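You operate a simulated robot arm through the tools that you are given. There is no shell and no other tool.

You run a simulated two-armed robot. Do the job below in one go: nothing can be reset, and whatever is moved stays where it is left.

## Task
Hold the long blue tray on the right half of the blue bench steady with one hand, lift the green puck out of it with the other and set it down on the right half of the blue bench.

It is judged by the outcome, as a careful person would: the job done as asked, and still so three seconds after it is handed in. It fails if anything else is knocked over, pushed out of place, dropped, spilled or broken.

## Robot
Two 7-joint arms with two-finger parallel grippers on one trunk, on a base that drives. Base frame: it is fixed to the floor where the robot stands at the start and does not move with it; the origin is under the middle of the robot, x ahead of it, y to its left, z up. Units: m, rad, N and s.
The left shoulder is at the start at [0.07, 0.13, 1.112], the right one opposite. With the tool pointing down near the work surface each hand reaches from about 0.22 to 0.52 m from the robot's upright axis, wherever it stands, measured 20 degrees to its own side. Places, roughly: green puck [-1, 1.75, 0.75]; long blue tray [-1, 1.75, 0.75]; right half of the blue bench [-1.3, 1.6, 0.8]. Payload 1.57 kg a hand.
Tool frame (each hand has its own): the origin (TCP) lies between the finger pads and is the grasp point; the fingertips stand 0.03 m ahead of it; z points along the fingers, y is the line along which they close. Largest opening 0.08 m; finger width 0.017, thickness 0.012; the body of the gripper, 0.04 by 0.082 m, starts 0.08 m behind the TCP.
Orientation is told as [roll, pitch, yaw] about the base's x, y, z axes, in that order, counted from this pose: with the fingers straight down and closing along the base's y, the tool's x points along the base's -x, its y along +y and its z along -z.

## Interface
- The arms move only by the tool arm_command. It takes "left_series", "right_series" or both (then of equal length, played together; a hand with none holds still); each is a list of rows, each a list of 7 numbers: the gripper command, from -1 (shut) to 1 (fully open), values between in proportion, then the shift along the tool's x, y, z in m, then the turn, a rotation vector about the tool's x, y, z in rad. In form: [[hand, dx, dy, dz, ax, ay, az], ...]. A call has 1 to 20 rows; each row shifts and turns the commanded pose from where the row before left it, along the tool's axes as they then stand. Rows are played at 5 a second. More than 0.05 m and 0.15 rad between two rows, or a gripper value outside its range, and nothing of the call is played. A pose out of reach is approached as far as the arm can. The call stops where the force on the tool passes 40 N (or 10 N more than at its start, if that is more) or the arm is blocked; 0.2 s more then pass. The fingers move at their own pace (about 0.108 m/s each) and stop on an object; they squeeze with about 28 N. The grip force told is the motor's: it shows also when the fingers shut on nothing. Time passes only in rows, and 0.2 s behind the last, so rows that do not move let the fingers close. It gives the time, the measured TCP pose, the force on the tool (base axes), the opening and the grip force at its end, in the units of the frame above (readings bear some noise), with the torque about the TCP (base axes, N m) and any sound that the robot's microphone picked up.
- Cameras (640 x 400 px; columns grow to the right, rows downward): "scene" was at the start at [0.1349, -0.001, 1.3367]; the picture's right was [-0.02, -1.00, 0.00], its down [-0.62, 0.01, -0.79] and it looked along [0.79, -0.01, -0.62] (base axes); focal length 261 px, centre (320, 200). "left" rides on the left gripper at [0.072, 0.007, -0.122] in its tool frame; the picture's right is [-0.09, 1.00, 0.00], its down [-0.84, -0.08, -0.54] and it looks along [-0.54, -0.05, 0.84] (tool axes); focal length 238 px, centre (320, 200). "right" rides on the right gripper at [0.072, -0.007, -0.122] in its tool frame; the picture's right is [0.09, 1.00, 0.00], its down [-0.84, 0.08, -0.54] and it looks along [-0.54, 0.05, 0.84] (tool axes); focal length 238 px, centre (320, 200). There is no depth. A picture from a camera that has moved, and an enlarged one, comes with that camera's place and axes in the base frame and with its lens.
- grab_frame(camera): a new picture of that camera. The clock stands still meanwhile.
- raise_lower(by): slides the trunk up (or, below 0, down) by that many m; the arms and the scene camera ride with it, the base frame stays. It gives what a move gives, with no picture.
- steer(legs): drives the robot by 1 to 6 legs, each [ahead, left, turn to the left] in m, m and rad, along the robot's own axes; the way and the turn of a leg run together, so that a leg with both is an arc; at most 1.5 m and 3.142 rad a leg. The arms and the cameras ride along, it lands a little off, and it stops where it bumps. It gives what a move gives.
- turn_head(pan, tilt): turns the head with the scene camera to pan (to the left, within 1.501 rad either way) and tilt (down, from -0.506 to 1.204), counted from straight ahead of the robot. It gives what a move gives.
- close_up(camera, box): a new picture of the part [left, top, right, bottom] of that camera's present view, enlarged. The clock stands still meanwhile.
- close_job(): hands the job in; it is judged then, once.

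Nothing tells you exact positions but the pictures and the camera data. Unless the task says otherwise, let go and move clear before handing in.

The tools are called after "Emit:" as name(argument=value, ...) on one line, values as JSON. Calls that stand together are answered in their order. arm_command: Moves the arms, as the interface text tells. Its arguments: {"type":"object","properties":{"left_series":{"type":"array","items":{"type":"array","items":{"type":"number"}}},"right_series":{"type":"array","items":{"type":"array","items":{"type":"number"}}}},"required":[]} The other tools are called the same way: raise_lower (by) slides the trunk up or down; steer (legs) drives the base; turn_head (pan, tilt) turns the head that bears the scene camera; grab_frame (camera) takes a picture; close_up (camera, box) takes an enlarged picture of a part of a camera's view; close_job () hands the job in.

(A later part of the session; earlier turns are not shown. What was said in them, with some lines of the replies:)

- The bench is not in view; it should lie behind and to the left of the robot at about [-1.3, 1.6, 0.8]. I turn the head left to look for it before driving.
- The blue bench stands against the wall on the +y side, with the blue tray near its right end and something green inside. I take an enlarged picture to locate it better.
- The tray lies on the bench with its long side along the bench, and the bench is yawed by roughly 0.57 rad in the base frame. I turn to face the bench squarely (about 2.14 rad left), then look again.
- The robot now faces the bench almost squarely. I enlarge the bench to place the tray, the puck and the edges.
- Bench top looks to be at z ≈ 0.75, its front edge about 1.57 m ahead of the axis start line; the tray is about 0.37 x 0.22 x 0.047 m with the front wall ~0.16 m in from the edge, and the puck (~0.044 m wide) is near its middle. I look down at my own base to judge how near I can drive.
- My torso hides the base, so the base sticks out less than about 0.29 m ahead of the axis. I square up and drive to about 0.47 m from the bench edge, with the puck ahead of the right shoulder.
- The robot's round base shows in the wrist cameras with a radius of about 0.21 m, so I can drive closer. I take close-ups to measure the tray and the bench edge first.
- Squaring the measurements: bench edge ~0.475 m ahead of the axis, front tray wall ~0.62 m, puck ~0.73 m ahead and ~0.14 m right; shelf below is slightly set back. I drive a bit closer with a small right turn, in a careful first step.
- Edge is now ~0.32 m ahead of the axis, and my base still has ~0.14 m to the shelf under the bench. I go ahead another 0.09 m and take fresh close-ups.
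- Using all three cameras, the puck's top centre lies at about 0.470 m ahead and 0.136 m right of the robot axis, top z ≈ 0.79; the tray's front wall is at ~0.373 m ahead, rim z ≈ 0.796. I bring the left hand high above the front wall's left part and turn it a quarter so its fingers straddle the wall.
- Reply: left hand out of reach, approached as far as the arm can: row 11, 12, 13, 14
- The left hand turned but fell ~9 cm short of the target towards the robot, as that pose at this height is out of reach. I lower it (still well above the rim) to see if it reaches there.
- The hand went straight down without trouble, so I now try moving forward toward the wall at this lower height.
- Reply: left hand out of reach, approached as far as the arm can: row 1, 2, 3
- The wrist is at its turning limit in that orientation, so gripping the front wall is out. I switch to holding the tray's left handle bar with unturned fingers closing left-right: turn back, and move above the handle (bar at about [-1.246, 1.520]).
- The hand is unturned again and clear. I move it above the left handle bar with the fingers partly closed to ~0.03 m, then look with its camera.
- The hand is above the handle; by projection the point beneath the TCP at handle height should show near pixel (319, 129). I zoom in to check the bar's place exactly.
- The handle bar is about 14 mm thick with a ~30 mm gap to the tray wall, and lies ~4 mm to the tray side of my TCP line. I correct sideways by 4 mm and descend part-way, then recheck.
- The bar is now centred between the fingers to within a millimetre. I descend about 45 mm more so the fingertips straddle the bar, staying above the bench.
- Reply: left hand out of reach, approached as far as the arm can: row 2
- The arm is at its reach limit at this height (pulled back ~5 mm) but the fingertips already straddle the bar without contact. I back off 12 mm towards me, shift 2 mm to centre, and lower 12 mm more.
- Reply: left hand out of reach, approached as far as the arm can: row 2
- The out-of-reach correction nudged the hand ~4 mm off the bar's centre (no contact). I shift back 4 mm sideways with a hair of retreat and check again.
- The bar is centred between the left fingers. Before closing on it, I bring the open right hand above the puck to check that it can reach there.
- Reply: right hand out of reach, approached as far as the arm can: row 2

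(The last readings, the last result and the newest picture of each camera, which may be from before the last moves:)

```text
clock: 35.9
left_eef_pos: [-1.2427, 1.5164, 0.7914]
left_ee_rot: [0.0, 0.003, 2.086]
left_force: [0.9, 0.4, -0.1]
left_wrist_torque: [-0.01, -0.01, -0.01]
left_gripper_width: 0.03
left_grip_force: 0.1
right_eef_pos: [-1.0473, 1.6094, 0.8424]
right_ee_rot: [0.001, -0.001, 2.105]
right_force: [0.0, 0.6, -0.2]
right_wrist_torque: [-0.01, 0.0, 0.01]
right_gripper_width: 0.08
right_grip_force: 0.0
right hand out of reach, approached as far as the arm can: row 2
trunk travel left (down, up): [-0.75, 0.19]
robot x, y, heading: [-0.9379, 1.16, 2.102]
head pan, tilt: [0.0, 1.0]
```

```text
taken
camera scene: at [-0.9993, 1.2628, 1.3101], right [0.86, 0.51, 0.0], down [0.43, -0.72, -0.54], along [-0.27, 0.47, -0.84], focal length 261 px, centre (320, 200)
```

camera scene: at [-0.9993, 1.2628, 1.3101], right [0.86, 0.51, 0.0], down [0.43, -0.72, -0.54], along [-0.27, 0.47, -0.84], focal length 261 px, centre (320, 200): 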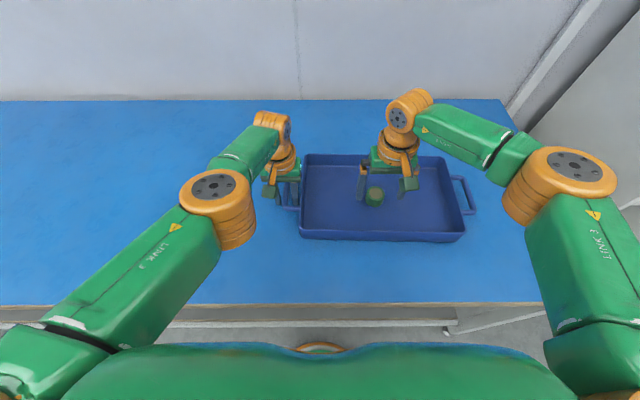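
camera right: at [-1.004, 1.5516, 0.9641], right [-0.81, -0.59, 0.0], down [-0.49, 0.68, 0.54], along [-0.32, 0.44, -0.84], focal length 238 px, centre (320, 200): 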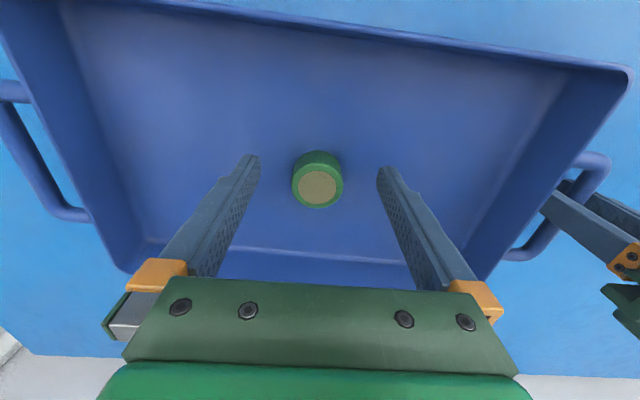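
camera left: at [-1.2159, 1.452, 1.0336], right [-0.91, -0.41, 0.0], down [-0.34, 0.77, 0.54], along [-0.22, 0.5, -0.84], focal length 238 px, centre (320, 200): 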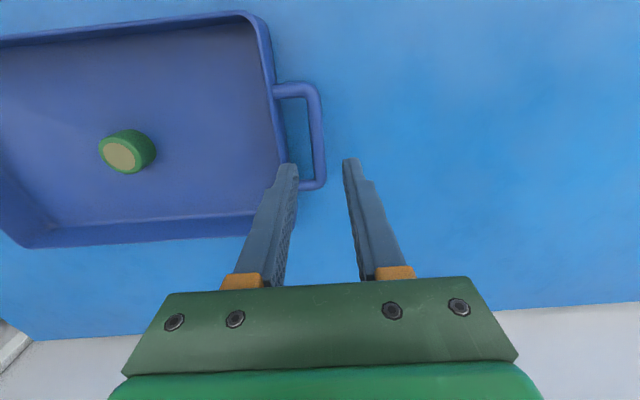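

The right hand falls short by ~27 mm at the puck since the shoulders stand rather high; lowering the trunk will widen the reach near the table. I first raise both hands 8 cm straight up, then lower the trunk 7 cm.

Emit:
arm_command(left_series=[[-0.25, 0, 0, -0.03, 0, 0, 0], [-0.25, 0, 0, -0.03, 0, 0, 0], [-0.25, 0, 0, -0.03, 0, 0, 0], [-0.25, 0, 0, 0, 0, 0, 0]], right_series=[[1, 0, 0, -0.03, 0, 0, 0], [1, 0, 0, -0.03, 0, 0, 0], [1, 0, 0, -0.03, 0, 0, 0], [1, 0, 0, 0, 0, 0, 0]])

Emit:
raise_lower(by=-0.07)

Emit:
grab_frame(camera="scene")

Emit:
grab_frame(camera="left")

Emit:
grab_frame(camera="right")

```text
clock: 36.9
left_eef_pos: [-1.2406, 1.5159, 0.8836]
left_ee_rot: [0.0, 0.002, 2.087]
left_force: [0.0, 0.2, -0.3]
left_wrist_torque: [-0.03, -0.01, 0.01]
left_gripper_width: 0.0299
left_grip_force: 0.1
left hand out of reach, approached as far as the arm can: row 1
right_eef_pos: [-1.0479, 1.6114, 0.9318]
right_ee_rot: [0.001, 0.0, 2.102]
right_force: [-0.3, -0.5, 0.4]
right_wrist_torque: [0.0, -0.03, 0.0]
right_gripper_width: 0.0799
right_grip_force: 0.0
trunk travel left (down, up): [-0.75, 0.19]
robot x, y, heading: [-0.9356, 1.16, 2.109]
head pan, tilt: [0.0, 1.0]
```

```text
clock: 38.0
left_eef_pos: [-1.2405, 1.5151, 0.8121]
left_ee_rot: [0.0, 0.001, 2.086]
left_force: [0.2, -0.2, -0.6]
left_wrist_torque: [0.01, 0.01, 0.02]
left_gripper_width: 0.03
left_grip_force: 0.0
right_eef_pos: [-1.0475, 1.6102, 0.8629]
right_ee_rot: [0.001, 0.0, 2.102]
right_force: [-0.1, -0.1, 0.2]
right_wrist_torque: [-0.05, -0.02, 0.0]
right_gripper_width: 0.0798
right_grip_force: 0.0
trunk travel left (down, up): [-0.68, 0.26]
robot x, y, heading: [-0.9354, 1.1563, 2.104]
head pan, tilt: [0.0, 1.0]
```

```text
taken
camera scene: at [-0.9994, 1.2627, 1.2401], right [0.86, 0.51, 0.0], down [0.43, -0.72, -0.54], along [-0.27, 0.47, -0.84], focal length 261 px, centre (320, 200)
```

scene: 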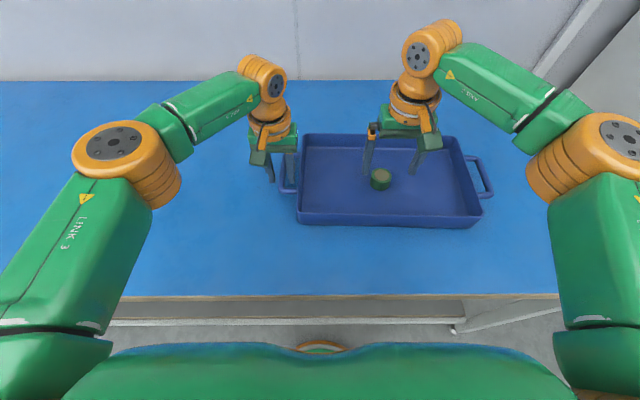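

```text
taken
camera left: at [-1.2115, 1.4491, 0.9335], right [-0.91, -0.41, 0.0], down [-0.34, 0.77, 0.54], along [-0.22, 0.49, -0.84], focal length 238 px, centre (320, 200)
```

left: 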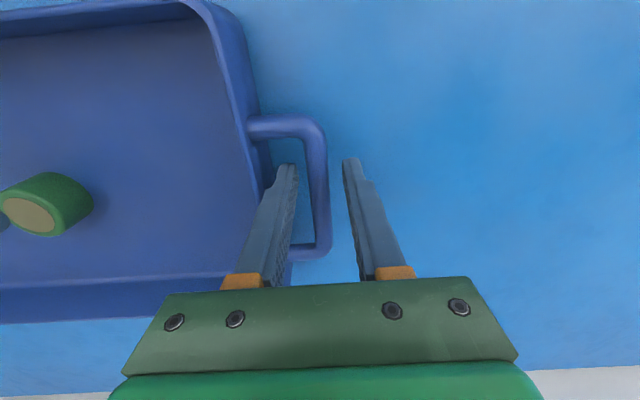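

```text
taken
camera right: at [-1.0035, 1.5521, 0.9845], right [-0.81, -0.59, 0.0], down [-0.49, 0.68, 0.54], along [-0.32, 0.44, -0.84], focal length 238 px, centre (320, 200)
```

right: 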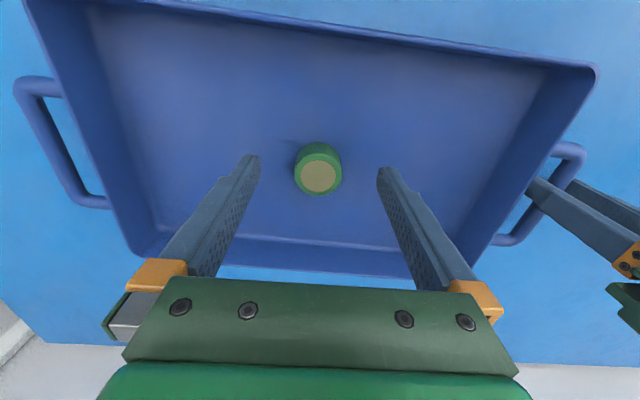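

The trunk is down and both hands hover where they were. I advance the right hand ~27 mm over the puck and the left ~15 mm toward the middle of the handle, then check both.

Emit:
arm_command(left_series=[[-0.25, -0.008, 0, 0, 0, 0, 0], [-0.25, -0.007, 0, 0, 0, 0, 0], [-0.25, 0, 0, 0, 0, 0, 0]], right_series=[[1, -0.0135, 0, 0, 0, 0, 0], [1, -0.0135, -0.001, 0, 0, 0, 0], [1, 0, 0, 0, 0, 0, 0]])

Emit:
close_up(camera="left", box=[240, 60, 400, 200])

Emit:
close_up(camera="right", box=[220, 60, 420, 240])

```text
clock: 38.8
left_eef_pos: [-1.2481, 1.5294, 0.8136]
left_ee_rot: [-0.001, 0.001, 2.085]
left_force: [0.3, 0.0, 0.3]
left_wrist_torque: [-0.01, 0.01, -0.01]
left_gripper_width: 0.0299
left_grip_force: 0.0
right_eef_pos: [-1.0586, 1.6347, 0.8631]
right_ee_rot: [0.0, 0.0, 2.105]
right_force: [0.5, 0.8, -0.3]
right_wrist_torque: [0.02, 0.01, 0.0]
right_gripper_width: 0.08
right_grip_force: 0.0
trunk travel left (down, up): [-0.68, 0.26]
robot x, y, heading: [-0.9394, 1.1586, 2.103]
head pan, tilt: [0.0, 1.0]
```

```text
2.86 times, centred on (320, 130) of left
camera zoom: at [-1.2186, 1.4616, 0.9337], right [-0.91, -0.41, 0.0], down [-0.34, 0.77, 0.54], along [-0.22, 0.49, -0.84], focal length 681 px, centre (320, 400)
```

zoom: 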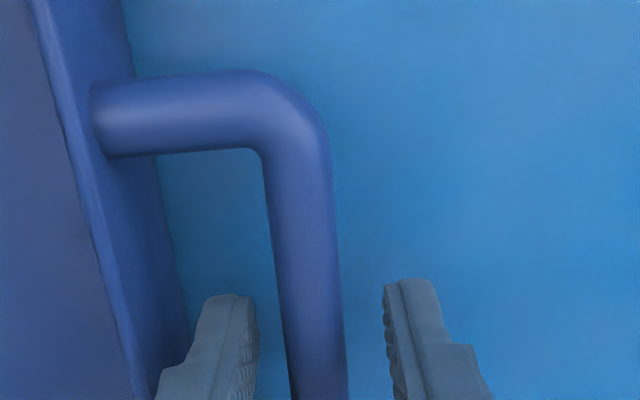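

```text
2.22 times, centred on (320, 150) of right
camera zoom: at [-1.0156, 1.5764, 0.9846], right [-0.81, -0.59, 0.0], down [-0.49, 0.68, 0.54], along [-0.32, 0.44, -0.84], focal length 530 px, centre (320, 311)
```

zoom: 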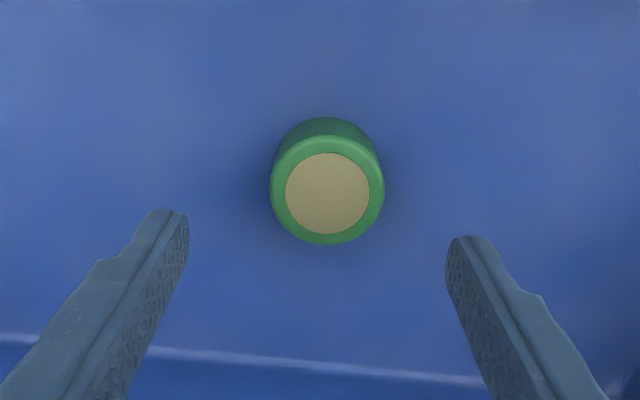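

The puck is centred under the right hand within 2 mm and the bar is centred between the left fingers within ~1 mm. I now lower the left hand round the bar with a 1 mm correction.

Emit:
arm_command(left_series=[[-0.25, 0, -0.001, 0.01, 0, 0, 0], [-0.25, 0, 0, 0.01, 0, 0, 0], [-0.25, 0, 0, 0, 0, 0, 0]])

Emit:
close_up(camera="left", box=[240, 80, 400, 220])

Emit:
close_up(camera="scene", box=[240, 110, 360, 210])

```text
clock: 39.6
left_eef_pos: [-1.2475, 1.5296, 0.7928]
left_ee_rot: [-0.002, 0.001, 2.085]
left_force: [0.9, -0.3, -0.3]
left_wrist_torque: [0.03, 0.01, 0.02]
left_gripper_width: 0.0299
left_grip_force: 0.0
right_eef_pos: [-1.0595, 1.635, 0.8628]
right_ee_rot: [0.001, 0.002, 2.104]
right_force: [0.0, 0.6, -0.5]
right_wrist_torque: [0.01, 0.01, -0.03]
right_gripper_width: 0.08
right_grip_force: 0.2
trunk travel left (down, up): [-0.68, 0.26]
robot x, y, heading: [-0.9345, 1.1582, 2.103]
head pan, tilt: [0.0, 1.0]
```

```text
2.86 times, centred on (320, 150) of left
camera zoom: at [-1.217, 1.463, 0.9132], right [-0.91, -0.41, 0.0], down [-0.34, 0.77, 0.54], along [-0.22, 0.49, -0.84], focal length 681 px, centre (320, 343)
```

zoom: 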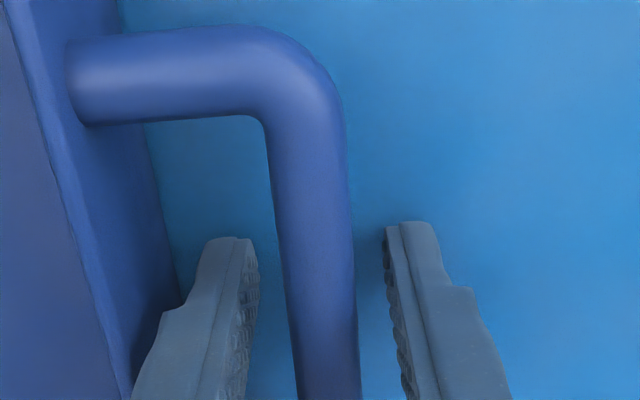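

```text
4.00 times, centred on (300, 160) of scene
camera zoom: at [-0.9994, 1.2628, 1.2401], right [0.86, 0.51, 0.0], down [0.43, -0.72, -0.54], along [-0.27, 0.47, -0.84], focal length 1044 px, centre (400, 360)
```

zoom: 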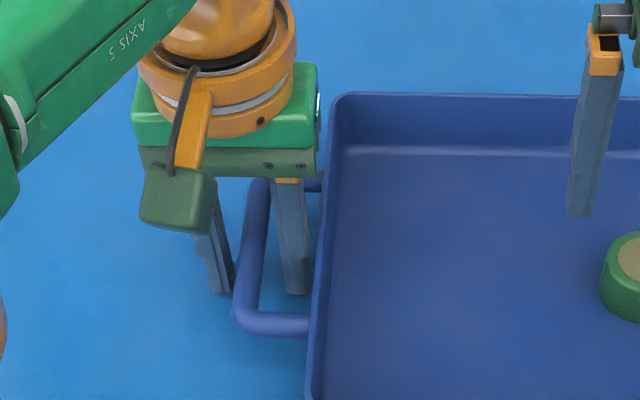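

The bar sits centred between the left fingers with no force. I close the left hand on the handle in steps.

Emit:
arm_command(left_series=[[-0.5, 0, 0, 0, 0, 0, 0], [-0.6, 0, 0, 0, 0, 0, 0], [-0.7, 0, 0, 0, 0, 0, 0], [-1, 0, 0, 0, 0, 0, 0], [-1, 0, 0, 0, 0, 0, 0], [-1, 0, 0, 0, 0, 0, 0]])

Emit:
close_up(camera="left", box=[200, 60, 440, 260])

Emit:
close_up(camera="right", box=[220, 60, 420, 240])

```text
clock: 41.0
left_eef_pos: [-1.2469, 1.5293, 0.7932]
left_ee_rot: [-0.001, -0.002, 2.086]
left_force: [-2.7, -0.7, 0.2]
left_wrist_torque: [0.06, 0.01, -0.32]
left_gripper_width: 0.0136
left_grip_force: 28.1
right_eef_pos: [-1.0596, 1.6345, 0.8621]
right_ee_rot: [0.0, 0.0, 2.103]
right_force: [0.3, 0.2, 1.3]
right_wrist_torque: [0.03, 0.0, -0.04]
right_gripper_width: 0.0798
right_grip_force: 0.0
trunk travel left (down, up): [-0.68, 0.26]
robot x, y, heading: [-0.9355, 1.1592, 2.102]
head pan, tilt: [0.0, 1.0]
```

```text
2.00 times, centred on (320, 160) of left
camera zoom: at [-1.2176, 1.4626, 0.9133], right [-0.91, -0.41, 0.0], down [-0.35, 0.77, 0.54], along [-0.22, 0.49, -0.84], focal length 477 px, centre (320, 280)
```

zoom: 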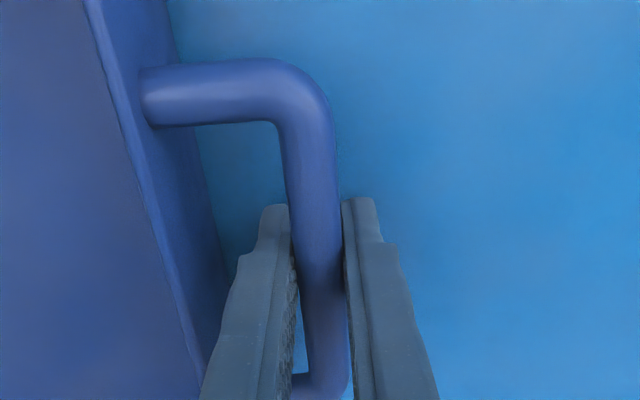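

```text
2.22 times, centred on (320, 150) of right
camera zoom: at [-1.0162, 1.5761, 0.9846], right [-0.81, -0.59, 0.0], down [-0.49, 0.68, 0.54], along [-0.32, 0.44, -0.84], focal length 530 px, centre (320, 311)
```

zoom: 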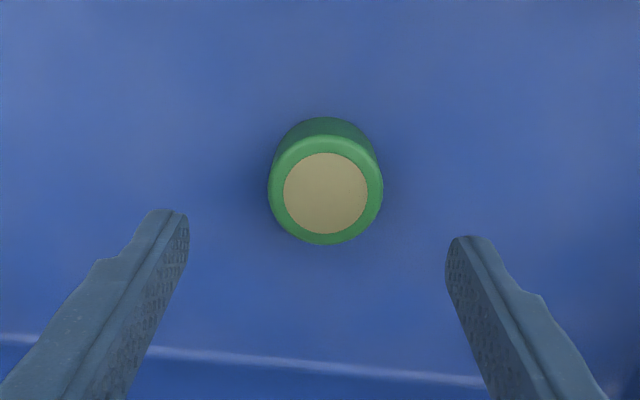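

The left hand holds the handle firmly (13.6 mm, 28 N) and the tray has not shifted visibly. I lower the open right hand round the puck to TCP z ≈ 0.80 and look.

Emit:
arm_command(left_series=[[-1, 0, 0, 0, 0, 0, 0], [-1, 0, 0, 0, 0, 0, 0], [-1, 0, 0, 0, 0, 0, 0], [-1, 0, 0, 0, 0, 0, 0]], right_series=[[1, 0.0005, 0.0015, 0.03, 0, 0, 0], [1, 0, 0, 0.02, 0, 0, 0], [1, 0, 0, 0.012, 0, 0, 0], [1, 0, 0, 0, 0, 0, 0]])

Emit:
close_up(camera="right", box=[220, 100, 420, 260])

Emit:
close_up(camera="scene", box=[320, 110, 480, 230])

```text
clock: 42.0
left_eef_pos: [-1.2468, 1.5301, 0.7924]
left_ee_rot: [0.0, -0.001, 2.084]
left_force: [-0.5, -2.5, -0.2]
left_wrist_torque: [0.14, 0.03, -0.28]
left_gripper_width: 0.0135
left_grip_force: 27.3
right_eef_pos: [-1.0592, 1.6328, 0.8003]
right_ee_rot: [0.0, 0.001, 2.102]
right_force: [-0.5, 0.0, 0.4]
right_wrist_torque: [-0.03, -0.01, -0.01]
right_gripper_width: 0.0798
right_grip_force: 0.0
trunk travel left (down, up): [-0.68, 0.26]
robot x, y, heading: [-0.9394, 1.1584, 2.098]
head pan, tilt: [0.0, 1.0]
```

```text
2.50 times, centred on (320, 180) of right
camera zoom: at [-1.0169, 1.5749, 0.9223], right [-0.81, -0.59, 0.0], down [-0.49, 0.68, 0.54], along [-0.32, 0.44, -0.84], focal length 596 px, centre (320, 250)
```

zoom: 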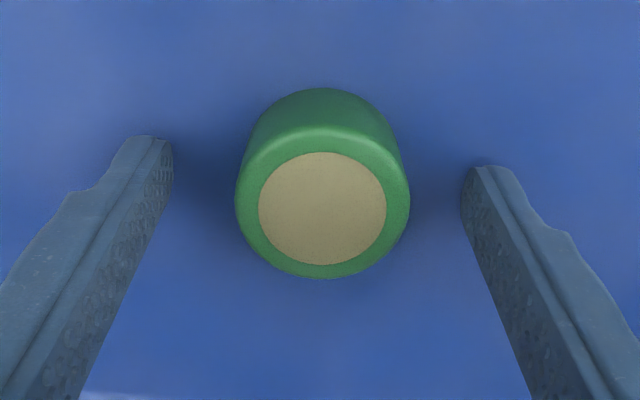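

```text
3.33 times, centred on (400, 170) of scene
camera zoom: at [-1.0, 1.2623, 1.2401], right [0.86, 0.51, 0.0], down [0.43, -0.72, -0.54], along [-0.27, 0.47, -0.84], focal length 870 px, centre (53, 300)
```

zoom: 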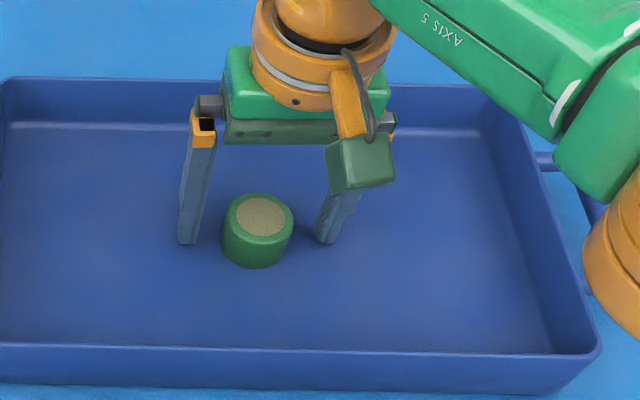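

The puck is centred between the right fingers, with fingertips ~2 cm below its top. I close the right hand gently in steps.

Emit:
arm_command(left_series=[[-1, 0, 0, 0, 0, 0, 0], [-1, 0, 0, 0, 0, 0, 0], [-1, 0, 0, 0, 0, 0, 0], [-1, 0, 0, 0, 0, 0, 0], [-1, 0, 0, 0, 0, 0, 0], [-1, 0, 0, 0, 0, 0, 0], [-1, 0, 0, 0, 0, 0, 0]], right_series=[[0.5, 0, 0, 0.002, 0, 0, 0], [0.25, 0, 0, 0, 0, 0, 0], [0.15, 0, 0, 0, 0, 0, 0], [0.05, 0, 0, 0, 0, 0, 0], [-1, 0, 0, 0, 0, 0, 0], [-1, 0, 0, 0, 0, 0, 0], [-1, 0, 0, 0, 0, 0, 0]])

Emit:
close_up(camera="right", box=[220, 100, 420, 260])

```text
clock: 43.6
left_eef_pos: [-1.2467, 1.5292, 0.7932]
left_ee_rot: [0.0, -0.001, 2.086]
left_force: [0.3, -3.1, -0.5]
left_wrist_torque: [-0.05, -0.08, -0.29]
left_gripper_width: 0.0135
left_grip_force: 27.6
right_eef_pos: [-1.0607, 1.6346, 0.7991]
right_ee_rot: [0.0, -0.002, 2.103]
right_force: [0.1, 0.2, -0.2]
right_wrist_torque: [0.0, 0.0, -0.01]
right_gripper_width: 0.043
right_grip_force: 28.6
trunk travel left (down, up): [-0.68, 0.26]
robot x, y, heading: [-0.9404, 1.1599, 2.101]
head pan, tilt: [0.0, 1.0]
```

```text
2.50 times, centred on (320, 180) of right
camera zoom: at [-1.0174, 1.5749, 0.9204], right [-0.81, -0.59, 0.0], down [-0.49, 0.68, 0.54], along [-0.32, 0.44, -0.84], focal length 596 px, centre (320, 250)
```

zoom: 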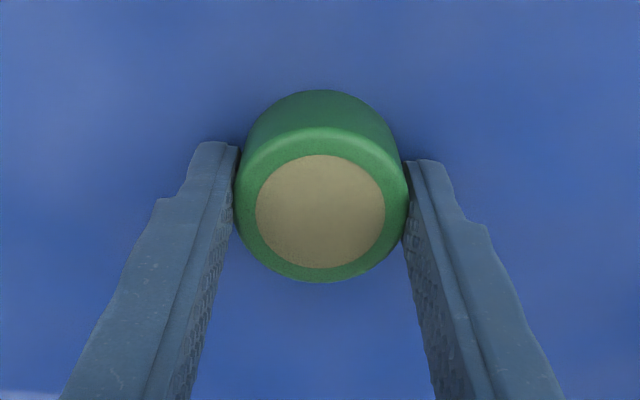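

The puck is gripped (43 mm, 28.6 N). I lift it slowly straight up about 9 cm while the left hand keeps holding the handle.

Emit:
arm_command(left_series=[[-1, 0, 0, 0, 0, 0, 0], [-1, 0, 0, 0, 0, 0, 0], [-1, 0, 0, 0, 0, 0, 0], [-1, 0, 0, 0, 0, 0, 0], [-1, 0, 0, 0, 0, 0, 0], [-1, 0, 0, 0, 0, 0, 0]], right_series=[[-1, 0, 0, -0.01, 0, 0, 0], [-1, 0, 0, -0.02, 0, 0, 0], [-1, 0, 0, -0.02, 0, 0, 0], [-1, 0, 0, -0.02, 0, 0, 0], [-1, 0, 0, -0.02, 0, 0, 0], [-1, 0, 0, 0, 0, 0, 0]])

Emit:
grab_frame(camera="scene")

Emit:
grab_frame(camera="right")

```text
clock: 45.0
left_eef_pos: [-1.2477, 1.5291, 0.7928]
left_ee_rot: [-0.001, -0.001, 2.085]
left_force: [-0.7, -1.7, 1.2]
left_wrist_torque: [-0.01, 0.0, -0.32]
left_gripper_width: 0.0138
left_grip_force: 28.3
right_eef_pos: [-1.0626, 1.633, 0.8896]
right_ee_rot: [-0.001, 0.001, 2.103]
right_force: [-0.2, 0.4, -0.9]
right_wrist_torque: [0.04, -0.03, 0.04]
right_gripper_width: 0.0428
right_grip_force: 28.9
trunk travel left (down, up): [-0.68, 0.26]
robot x, y, heading: [-0.9387, 1.1569, 2.099]
head pan, tilt: [0.0, 1.0]
```

```text
taken
camera scene: at [-0.9998, 1.2627, 1.2401], right [0.86, 0.51, 0.0], down [0.43, -0.72, -0.54], along [-0.27, 0.47, -0.84], focal length 261 px, centre (320, 200)
```

scene: 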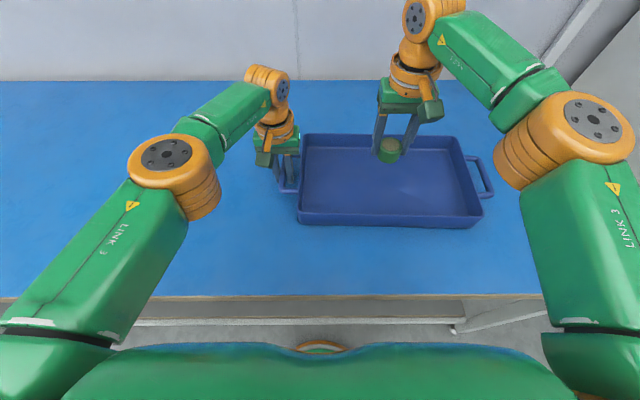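

```text
taken
camera right: at [-1.0191, 1.5746, 1.0111], right [-0.81, -0.58, 0.0], down [-0.49, 0.68, 0.54], along [-0.32, 0.44, -0.84], focal length 238 px, centre (320, 200)
```

right: 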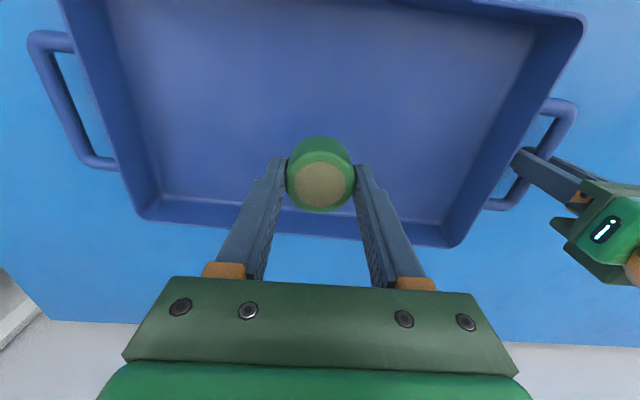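

The puck is free of the tray, and the tray has stayed put in the left hand. I carry it toward me over the front wall to the free strip of bench in front of the tray (about 0.30 m ahead, 0.20 m right).

Emit:
arm_command(left_series=[[-1, 0, 0, 0, 0, 0, 0], [-1, 0, 0, 0, 0, 0, 0], [-1, 0, 0, 0, 0, 0, 0], [-1, 0, 0, 0, 0, 0, 0], [-1, 0, 0, 0, 0, 0, 0], [-1, 0, 0, 0, 0, 0, 0]], right_series=[[-1, 0.0346, -0.0133, 0, 0, 0, 0], [-1, 0.0346, -0.0133, 0, 0, 0, 0], [-1, 0.0346, -0.0133, 0, 0, 0, 0], [-1, 0.0346, -0.0133, 0, 0, 0, 0], [-1, 0.0346, -0.0133, 0, 0, 0, 0], [-1, 0, 0, 0, 0, 0, 0]])

Emit:
grab_frame(camera="scene")

Emit:
grab_frame(camera="right")

```text
clock: 46.4
left_eef_pos: [-1.2457, 1.5298, 0.7918]
left_ee_rot: [-0.001, 0.0, 2.086]
left_force: [-0.2, -1.0, -0.1]
left_wrist_torque: [0.02, -0.01, -0.29]
left_gripper_width: 0.0138
left_grip_force: 27.5
right_eef_pos: [-0.9156, 1.5172, 0.8898]
right_ee_rot: [0.001, -0.001, 2.102]
right_force: [-0.5, 0.9, -0.2]
right_wrist_torque: [0.0, -0.02, 0.0]
right_gripper_width: 0.0429
right_grip_force: 28.1
trunk travel left (down, up): [-0.68, 0.26]
robot x, y, heading: [-0.939, 1.1584, 2.103]
head pan, tilt: [0.0, 1.0]
```

```text
taken
camera scene: at [-0.9996, 1.263, 1.2401], right [0.86, 0.51, 0.0], down [0.43, -0.73, -0.54], along [-0.27, 0.47, -0.84], focal length 261 px, centre (320, 200)
```

scene: 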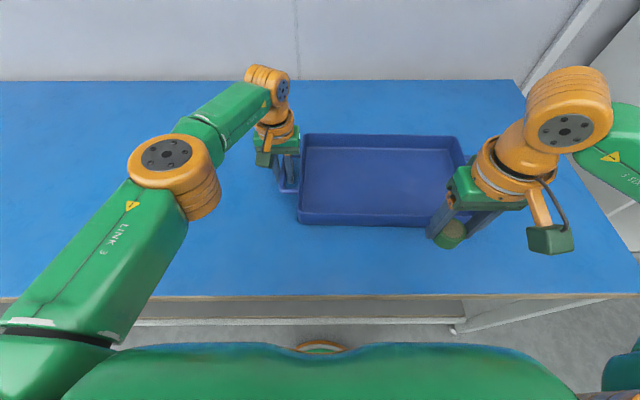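

```text
taken
camera right: at [-0.8723, 1.4585, 1.0109], right [-0.81, -0.58, 0.0], down [-0.49, 0.68, 0.54], along [-0.32, 0.44, -0.84], focal length 238 px, centre (320, 200)
```

right: 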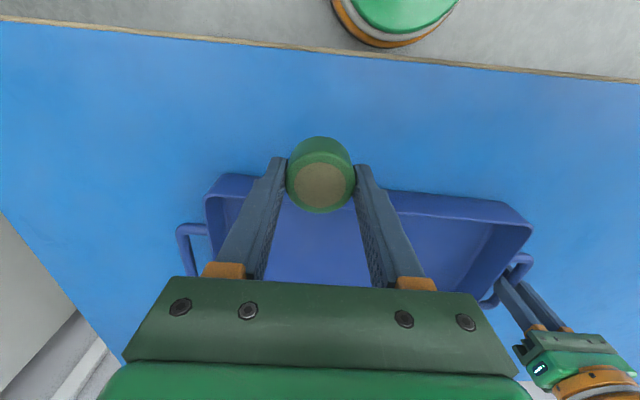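

The landing spot beneath the puck is clear bench, midway between the bench edge and the tray. I lower the puck to just above the surface.

Emit:
arm_command(left_series=[[-1, 0, 0, 0, 0, 0, 0], [-1, 0, 0, 0, 0, 0, 0], [-1, 0, 0, 0, 0, 0, 0], [-1, 0, 0, 0, 0, 0, 0], [-1, 0, 0, 0, 0, 0, 0]], right_series=[[-1, 0, 0, 0.03, 0, 0, 0], [-1, 0, 0, 0.03, 0, 0, 0], [-1, 0, 0, 0.02, 0, 0, 0], [-1, 0, 0, 0.006, 0, 0, 0], [-1, 0, 0, 0, 0, 0, 0]])

Emit:
grab_frame(camera="right")

Emit:
close_up(camera="scene", box=[360, 180, 560, 310])

```text
clock: 47.6
left_eef_pos: [-1.2474, 1.5293, 0.793]
left_ee_rot: [-0.001, 0.001, 2.085]
left_force: [-0.2, -0.3, 0.2]
left_wrist_torque: [0.05, 0.04, -0.26]
left_gripper_width: 0.0136
left_grip_force: 28.1
right_eef_pos: [-0.9145, 1.5169, 0.8022]
right_ee_rot: [0.001, 0.001, 2.104]
right_force: [0.5, 0.0, -1.9]
right_wrist_torque: [0.0, -0.01, -0.04]
right_gripper_width: 0.043
right_grip_force: 27.8
trunk travel left (down, up): [-0.68, 0.26]
robot x, y, heading: [-0.9373, 1.1596, 2.101]
head pan, tilt: [0.0, 1.0]
```

```text
taken
camera right: at [-0.8717, 1.4597, 0.9238], right [-0.81, -0.59, 0.0], down [-0.49, 0.68, 0.54], along [-0.32, 0.44, -0.84], focal length 238 px, centre (320, 200)
```

right: 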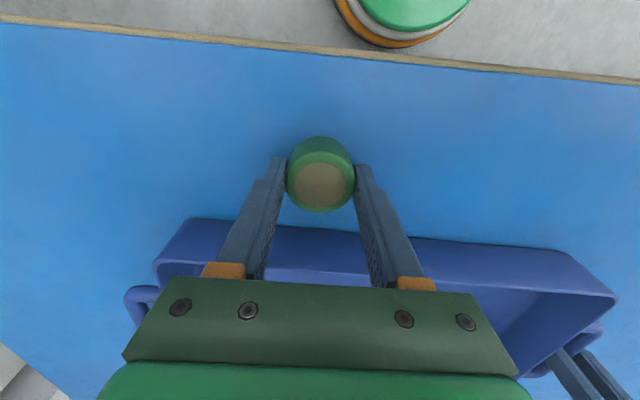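

```text
3.08 times, centred on (460, 245) of scene
camera zoom: at [-0.9994, 1.2631, 1.2401], right [0.86, 0.51, 0.0], down [0.43, -0.73, -0.54], along [-0.27, 0.47, -0.84], focal length 803 px, centre (-111, 62)
```

zoom: 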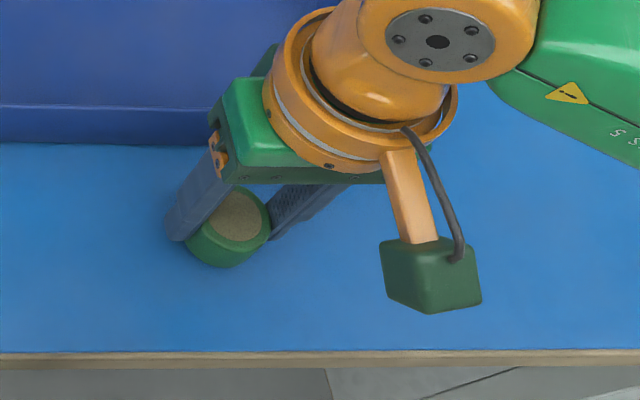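

The puck is a few millimetres above the bench. I go down in 2 mm steps and watch the force for contact.

Emit:
arm_command(right_series=[[-1, 0, 0, 0.002, 0, 0, 0], [-1, 0, 0, 0.002, 0, 0, 0], [-1, 0, 0, 0, 0, 0, 0]])

```text
clock: 48.4
left_eef_pos: [-1.2476, 1.5283, 0.7914]
left_ee_rot: [0.001, -0.001, 2.085]
left_force: [-0.1, -0.2, 0.2]
left_wrist_torque: [0.01, 0.03, -0.31]
left_gripper_width: 0.0139
left_grip_force: 28.2
right_eef_pos: [-0.915, 1.5184, 0.7987]
right_ee_rot: [0.001, 0.001, 2.102]
right_force: [0.2, 0.0, -0.4]
right_wrist_torque: [-0.03, 0.01, -0.01]
right_gripper_width: 0.0429
right_grip_force: 27.8
trunk travel left (down, up): [-0.68, 0.26]
robot x, y, heading: [-0.9389, 1.1586, 2.106]
head pan, tilt: [0.0, 1.0]
```

Emit:
arm_command(right_series=[[-1, 0, 0, 0.002, 0, 0, 0], [-1, 0, 0, 0.001, 0, 0, 0], [-1, 0, 0, 0, 0, 0, 0]])

```text
clock: 49.2
left_eef_pos: [-1.2471, 1.5299, 0.7924]
left_ee_rot: [0.0, 0.001, 2.084]
left_force: [0.7, 0.1, -1.0]
left_wrist_torque: [-0.03, -0.02, -0.25]
left_gripper_width: 0.0135
left_grip_force: 28.2
right_eef_pos: [-0.9155, 1.5171, 0.7952]
right_ee_rot: [0.001, -0.002, 2.104]
right_force: [0.1, -0.1, -1.6]
right_wrist_torque: [-0.03, 0.01, 0.0]
right_gripper_width: 0.0429
right_grip_force: 28.2
trunk travel left (down, up): [-0.68, 0.26]
robot x, y, heading: [-0.9376, 1.1605, 2.1]
head pan, tilt: [0.0, 1.0]
```

No contact force yet at TCP z ≈ 0.795, so the tray floor was a few millimetres above the bench. I continue down in small steps.

Emit:
arm_command(right_series=[[-1, 0, 0, 0.0015, 0, 0, 0], [-1, 0, 0, 0.0015, 0, 0, 0], [-1, 0, 0, 0, 0, 0, 0]])

Emit:
close_up(camera="scene", box=[380, 200, 500, 290])

```text
clock: 50.0
left_eef_pos: [-1.2461, 1.5292, 0.7934]
left_ee_rot: [0.0, 0.001, 2.085]
left_force: [0.2, -0.9, -0.4]
left_wrist_torque: [-0.21, -0.08, -0.19]
left_gripper_width: 0.0135
left_grip_force: 27.9
right_eef_pos: [-0.9154, 1.5181, 0.7934]
right_ee_rot: [0.001, -0.001, 2.103]
right_force: [1.1, 2.6, 6.8]
right_wrist_torque: [0.11, -0.03, -0.01]
right_gripper_width: 0.043
right_grip_force: 27.9
trunk travel left (down, up): [-0.68, 0.26]
robot x, y, heading: [-0.9362, 1.1564, 2.1]
head pan, tilt: [0.0, 1.0]
```

```text
4.44 times, centred on (440, 245) of scene
camera zoom: at [-0.9993, 1.2628, 1.2402], right [0.86, 0.51, 0.0], down [0.43, -0.72, -0.54], along [-0.27, 0.47, -0.84], focal length 1160 px, centre (-213, 0)
```

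zoom: 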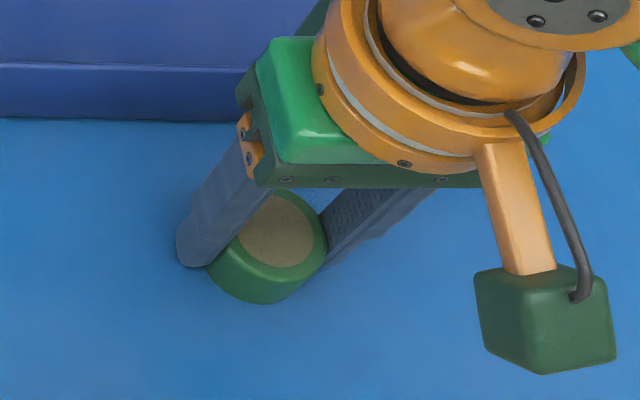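

Contact is felt (≈7 N upward), so the puck stands on the bench. I open the right hand and rise straight up clear of it.

Emit:
arm_command(right_series=[[0.15, 0, 0, 0, 0, 0, 0], [0.4, 0, 0, 0, 0, 0, 0], [0.7, 0, 0, 0, 0, 0, 0], [0.7, 0, 0, 0, 0, 0, 0]])

Emit:
grab_frame(camera="right")

```text
clock: 51.0
left_eef_pos: [-1.246, 1.5302, 0.7913]
left_ee_rot: [0.0, 0.001, 2.085]
left_force: [0.5, -0.8, -0.2]
left_wrist_torque: [0.04, -0.01, -0.26]
left_gripper_width: 0.0136
left_grip_force: 28.5
right_eef_pos: [-0.9162, 1.5167, 0.7914]
right_ee_rot: [-0.001, 0.001, 2.103]
right_force: [-0.1, -0.8, 0.8]
right_wrist_torque: [-0.01, 0.03, 0.02]
right_gripper_width: 0.068
right_grip_force: 0.1
trunk travel left (down, up): [-0.68, 0.26]
robot x, y, heading: [-0.9373, 1.1598, 2.103]
head pan, tilt: [0.0, 1.0]
```

```text
taken
camera right: at [-0.8725, 1.4591, 0.9142], right [-0.81, -0.59, 0.0], down [-0.49, 0.68, 0.54], along [-0.32, 0.44, -0.84], focal length 238 px, centre (320, 200)
```

right: 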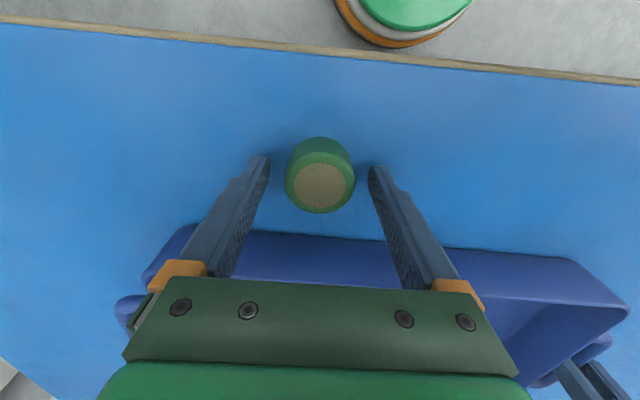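

The puck stands free between the open fingers. I raise the right hand about 15 cm straight up.

Emit:
arm_command(right_series=[[0.7, 0, 0, -0.02, 0, 0, 0], [0.7, 0, 0, -0.03, 0, 0, 0], [0.7, 0, 0, -0.04, 0, 0, 0], [0.7, 0, 0, -0.04, 0, 0, 0], [0.7, 0, 0, -0.03, 0, 0, 0], [0.7, 0, 0, 0, 0, 0, 0]])

Emit:
grab_frame(camera="scene")

Emit:
close_up(camera="left", box=[200, 60, 440, 260])

```text
clock: 52.4
left_eef_pos: [-1.246, 1.5286, 0.7923]
left_ee_rot: [0.0, 0.001, 2.085]
left_force: [0.9, -1.0, -0.6]
left_wrist_torque: [0.04, 0.05, -0.28]
left_gripper_width: 0.0136
left_grip_force: 28.2
right_eef_pos: [-0.9167, 1.5189, 0.9536]
right_ee_rot: [0.0, 0.0, 2.101]
right_force: [0.6, -0.1, -0.5]
right_wrist_torque: [0.0, -0.04, 0.01]
right_gripper_width: 0.068
right_grip_force: 0.0
trunk travel left (down, up): [-0.68, 0.26]
robot x, y, heading: [-0.9376, 1.159, 2.107]
head pan, tilt: [0.0, 1.0]
```

```text
taken
camera scene: at [-0.9995, 1.263, 1.2401], right [0.86, 0.51, 0.0], down [0.43, -0.73, -0.54], along [-0.27, 0.47, -0.84], focal length 261 px, centre (320, 200)
```

scene: 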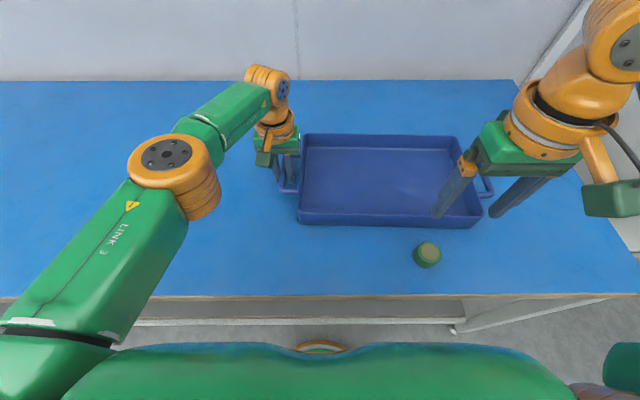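

```text
2.00 times, centred on (320, 160) of left
camera zoom: at [-1.217, 1.4631, 0.9132], right [-0.91, -0.41, 0.0], down [-0.34, 0.77, 0.54], along [-0.22, 0.49, -0.84], focal length 477 px, centre (320, 280)
```

zoom: 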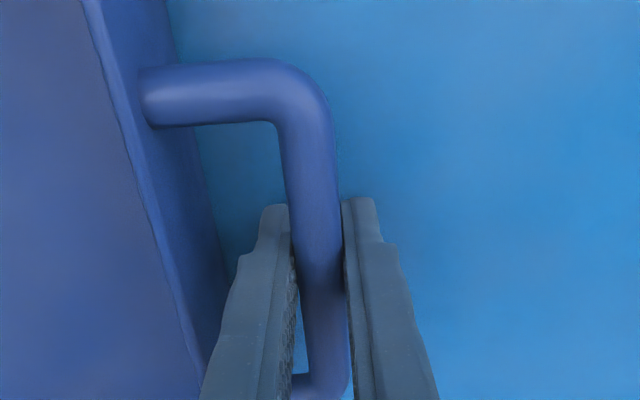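

The puck stands upright on the bench in front of the tray. I now open the left hand only to 0.03 m (so it does not touch the tray wall) and check before rising.

Emit:
arm_command(left_series=[[-0.45, 0, 0, 0, 0, 0, 0], [-0.25, 0, 0, 0, 0, 0, 0], [-0.25, 0, 0, 0, 0, 0, 0]])

Emit:
close_up(camera="left", box=[200, 60, 440, 260])

```text
clock: 53.2
left_eef_pos: [-1.2473, 1.5293, 0.793]
left_ee_rot: [0.0, 0.0, 2.085]
left_force: [-0.4, -0.4, 0.7]
left_wrist_torque: [-0.01, -0.01, -0.01]
left_gripper_width: 0.0301
left_grip_force: 0.0
right_eef_pos: [-0.9167, 1.5183, 0.9533]
right_ee_rot: [0.0, -0.001, 2.104]
right_force: [0.1, -0.3, 0.1]
right_wrist_torque: [-0.02, 0.02, -0.01]
right_gripper_width: 0.0681
right_grip_force: 0.0
trunk travel left (down, up): [-0.68, 0.26]
robot x, y, heading: [-0.9363, 1.16, 2.107]
head pan, tilt: [0.0, 1.0]
```

```text
2.00 times, centred on (320, 160) of left
camera zoom: at [-1.2169, 1.463, 0.9133], right [-0.91, -0.41, 0.0], down [-0.34, 0.77, 0.54], along [-0.22, 0.49, -0.84], focal length 477 px, centre (320, 280)
```

zoom: 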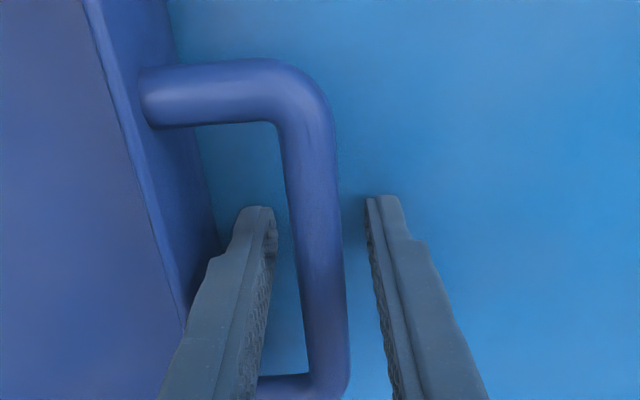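

The left fingers stand free of the bar on both sides with no force. I raise the left hand straight up.

Emit:
arm_command(left_series=[[-0.25, 0, 0, -0.01, 0, 0, 0], [-0.25, 0, 0, -0.02, 0, 0, 0], [-0.25, 0, 0, -0.03, 0, 0, 0], [-0.25, 0, 0, -0.03, 0, 0, 0], [-0.25, 0, 0, -0.03, 0, 0, 0], [-0.25, 0, 0, 0, 0, 0, 0]])

Emit:
grab_frame(camera="scene")

Emit:
grab_frame(camera="left")

Emit:
grab_frame(camera="right")

```text
clock: 54.6
left_eef_pos: [-1.2474, 1.5249, 0.9114]
left_ee_rot: [0.0, -0.001, 2.086]
left_force: [-0.2, 0.0, 0.3]
left_wrist_torque: [0.02, 0.0, 0.01]
left_gripper_width: 0.03
left_grip_force: 0.0
left hand out of reach, approached as far as the arm can: row 5
right_eef_pos: [-0.9174, 1.5184, 0.9533]
right_ee_rot: [0.0, 0.0, 2.103]
right_force: [-0.3, 0.3, 0.4]
right_wrist_torque: [0.01, -0.02, -0.01]
right_gripper_width: 0.0682
right_grip_force: 0.0
trunk travel left (down, up): [-0.68, 0.26]
robot x, y, heading: [-0.9371, 1.1574, 2.1]
head pan, tilt: [0.0, 1.0]
```

```text
taken
camera scene: at [-1.0, 1.2629, 1.2401], right [0.86, 0.51, 0.0], down [0.43, -0.72, -0.54], along [-0.27, 0.47, -0.84], focal length 261 px, centre (320, 200)
```

scene: 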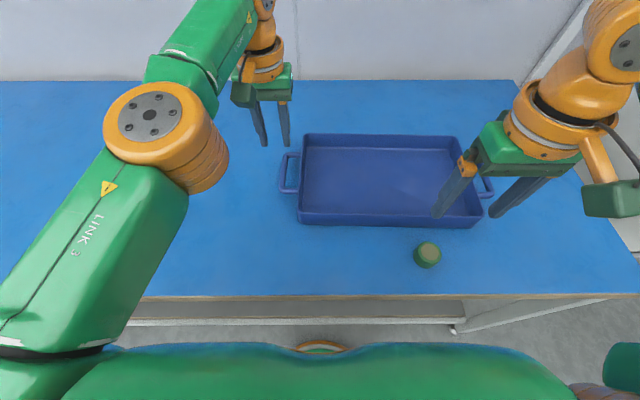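

```text
taken
camera left: at [-1.2183, 1.458, 1.0328], right [-0.91, -0.41, 0.0], down [-0.34, 0.77, 0.54], along [-0.22, 0.49, -0.84], focal length 238 px, centre (320, 200)
```

left: 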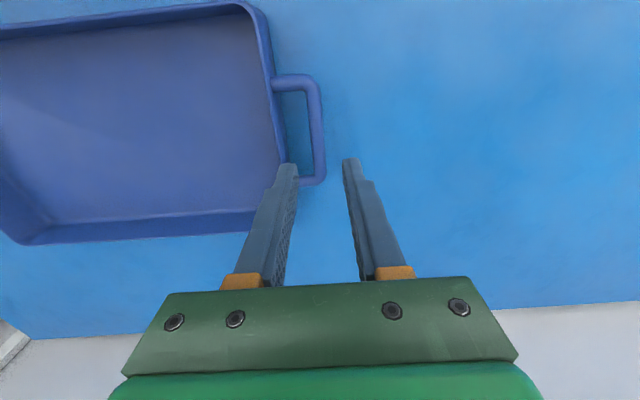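

```text
taken
camera right: at [-0.8739, 1.4599, 1.0745], right [-0.81, -0.59, 0.0], down [-0.49, 0.68, 0.54], along [-0.32, 0.44, -0.84], focal length 238 px, centre (320, 200)
```

right: 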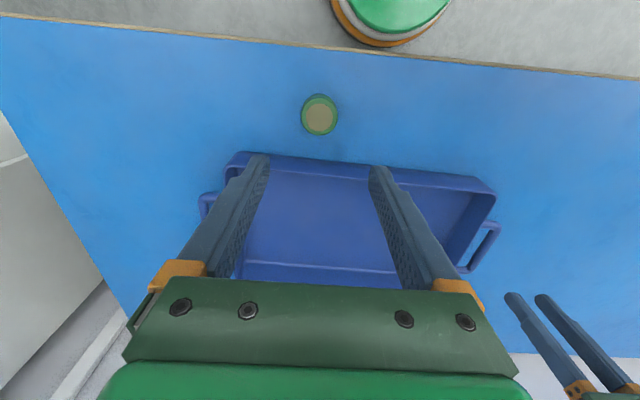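

The puck stands upright and alone on the right half of the bench, in front of the tray. The tray is where it was, and both hands are empty and well clear, so I hand the job in.

Emit:
close_job()

```text
The job is handed in.
```

The green puck now stands upright on the right half of the blue bench. It is in the clear strip between the tray and the bench's front edge.

I held the tray by its left handle with the left hand while the right hand lifted the puck out and set it down. The tray shows no visible shift from where it was, and nothing else was touched. Both hands are empty and clear of the bench items, and the job is handed in.

My first plan was to hold the tray by its front wall, but the left wrist could not turn far enough to reach it, so I used the handle. I also lowered the trunk 7 cm so that the right hand could reach the puck.
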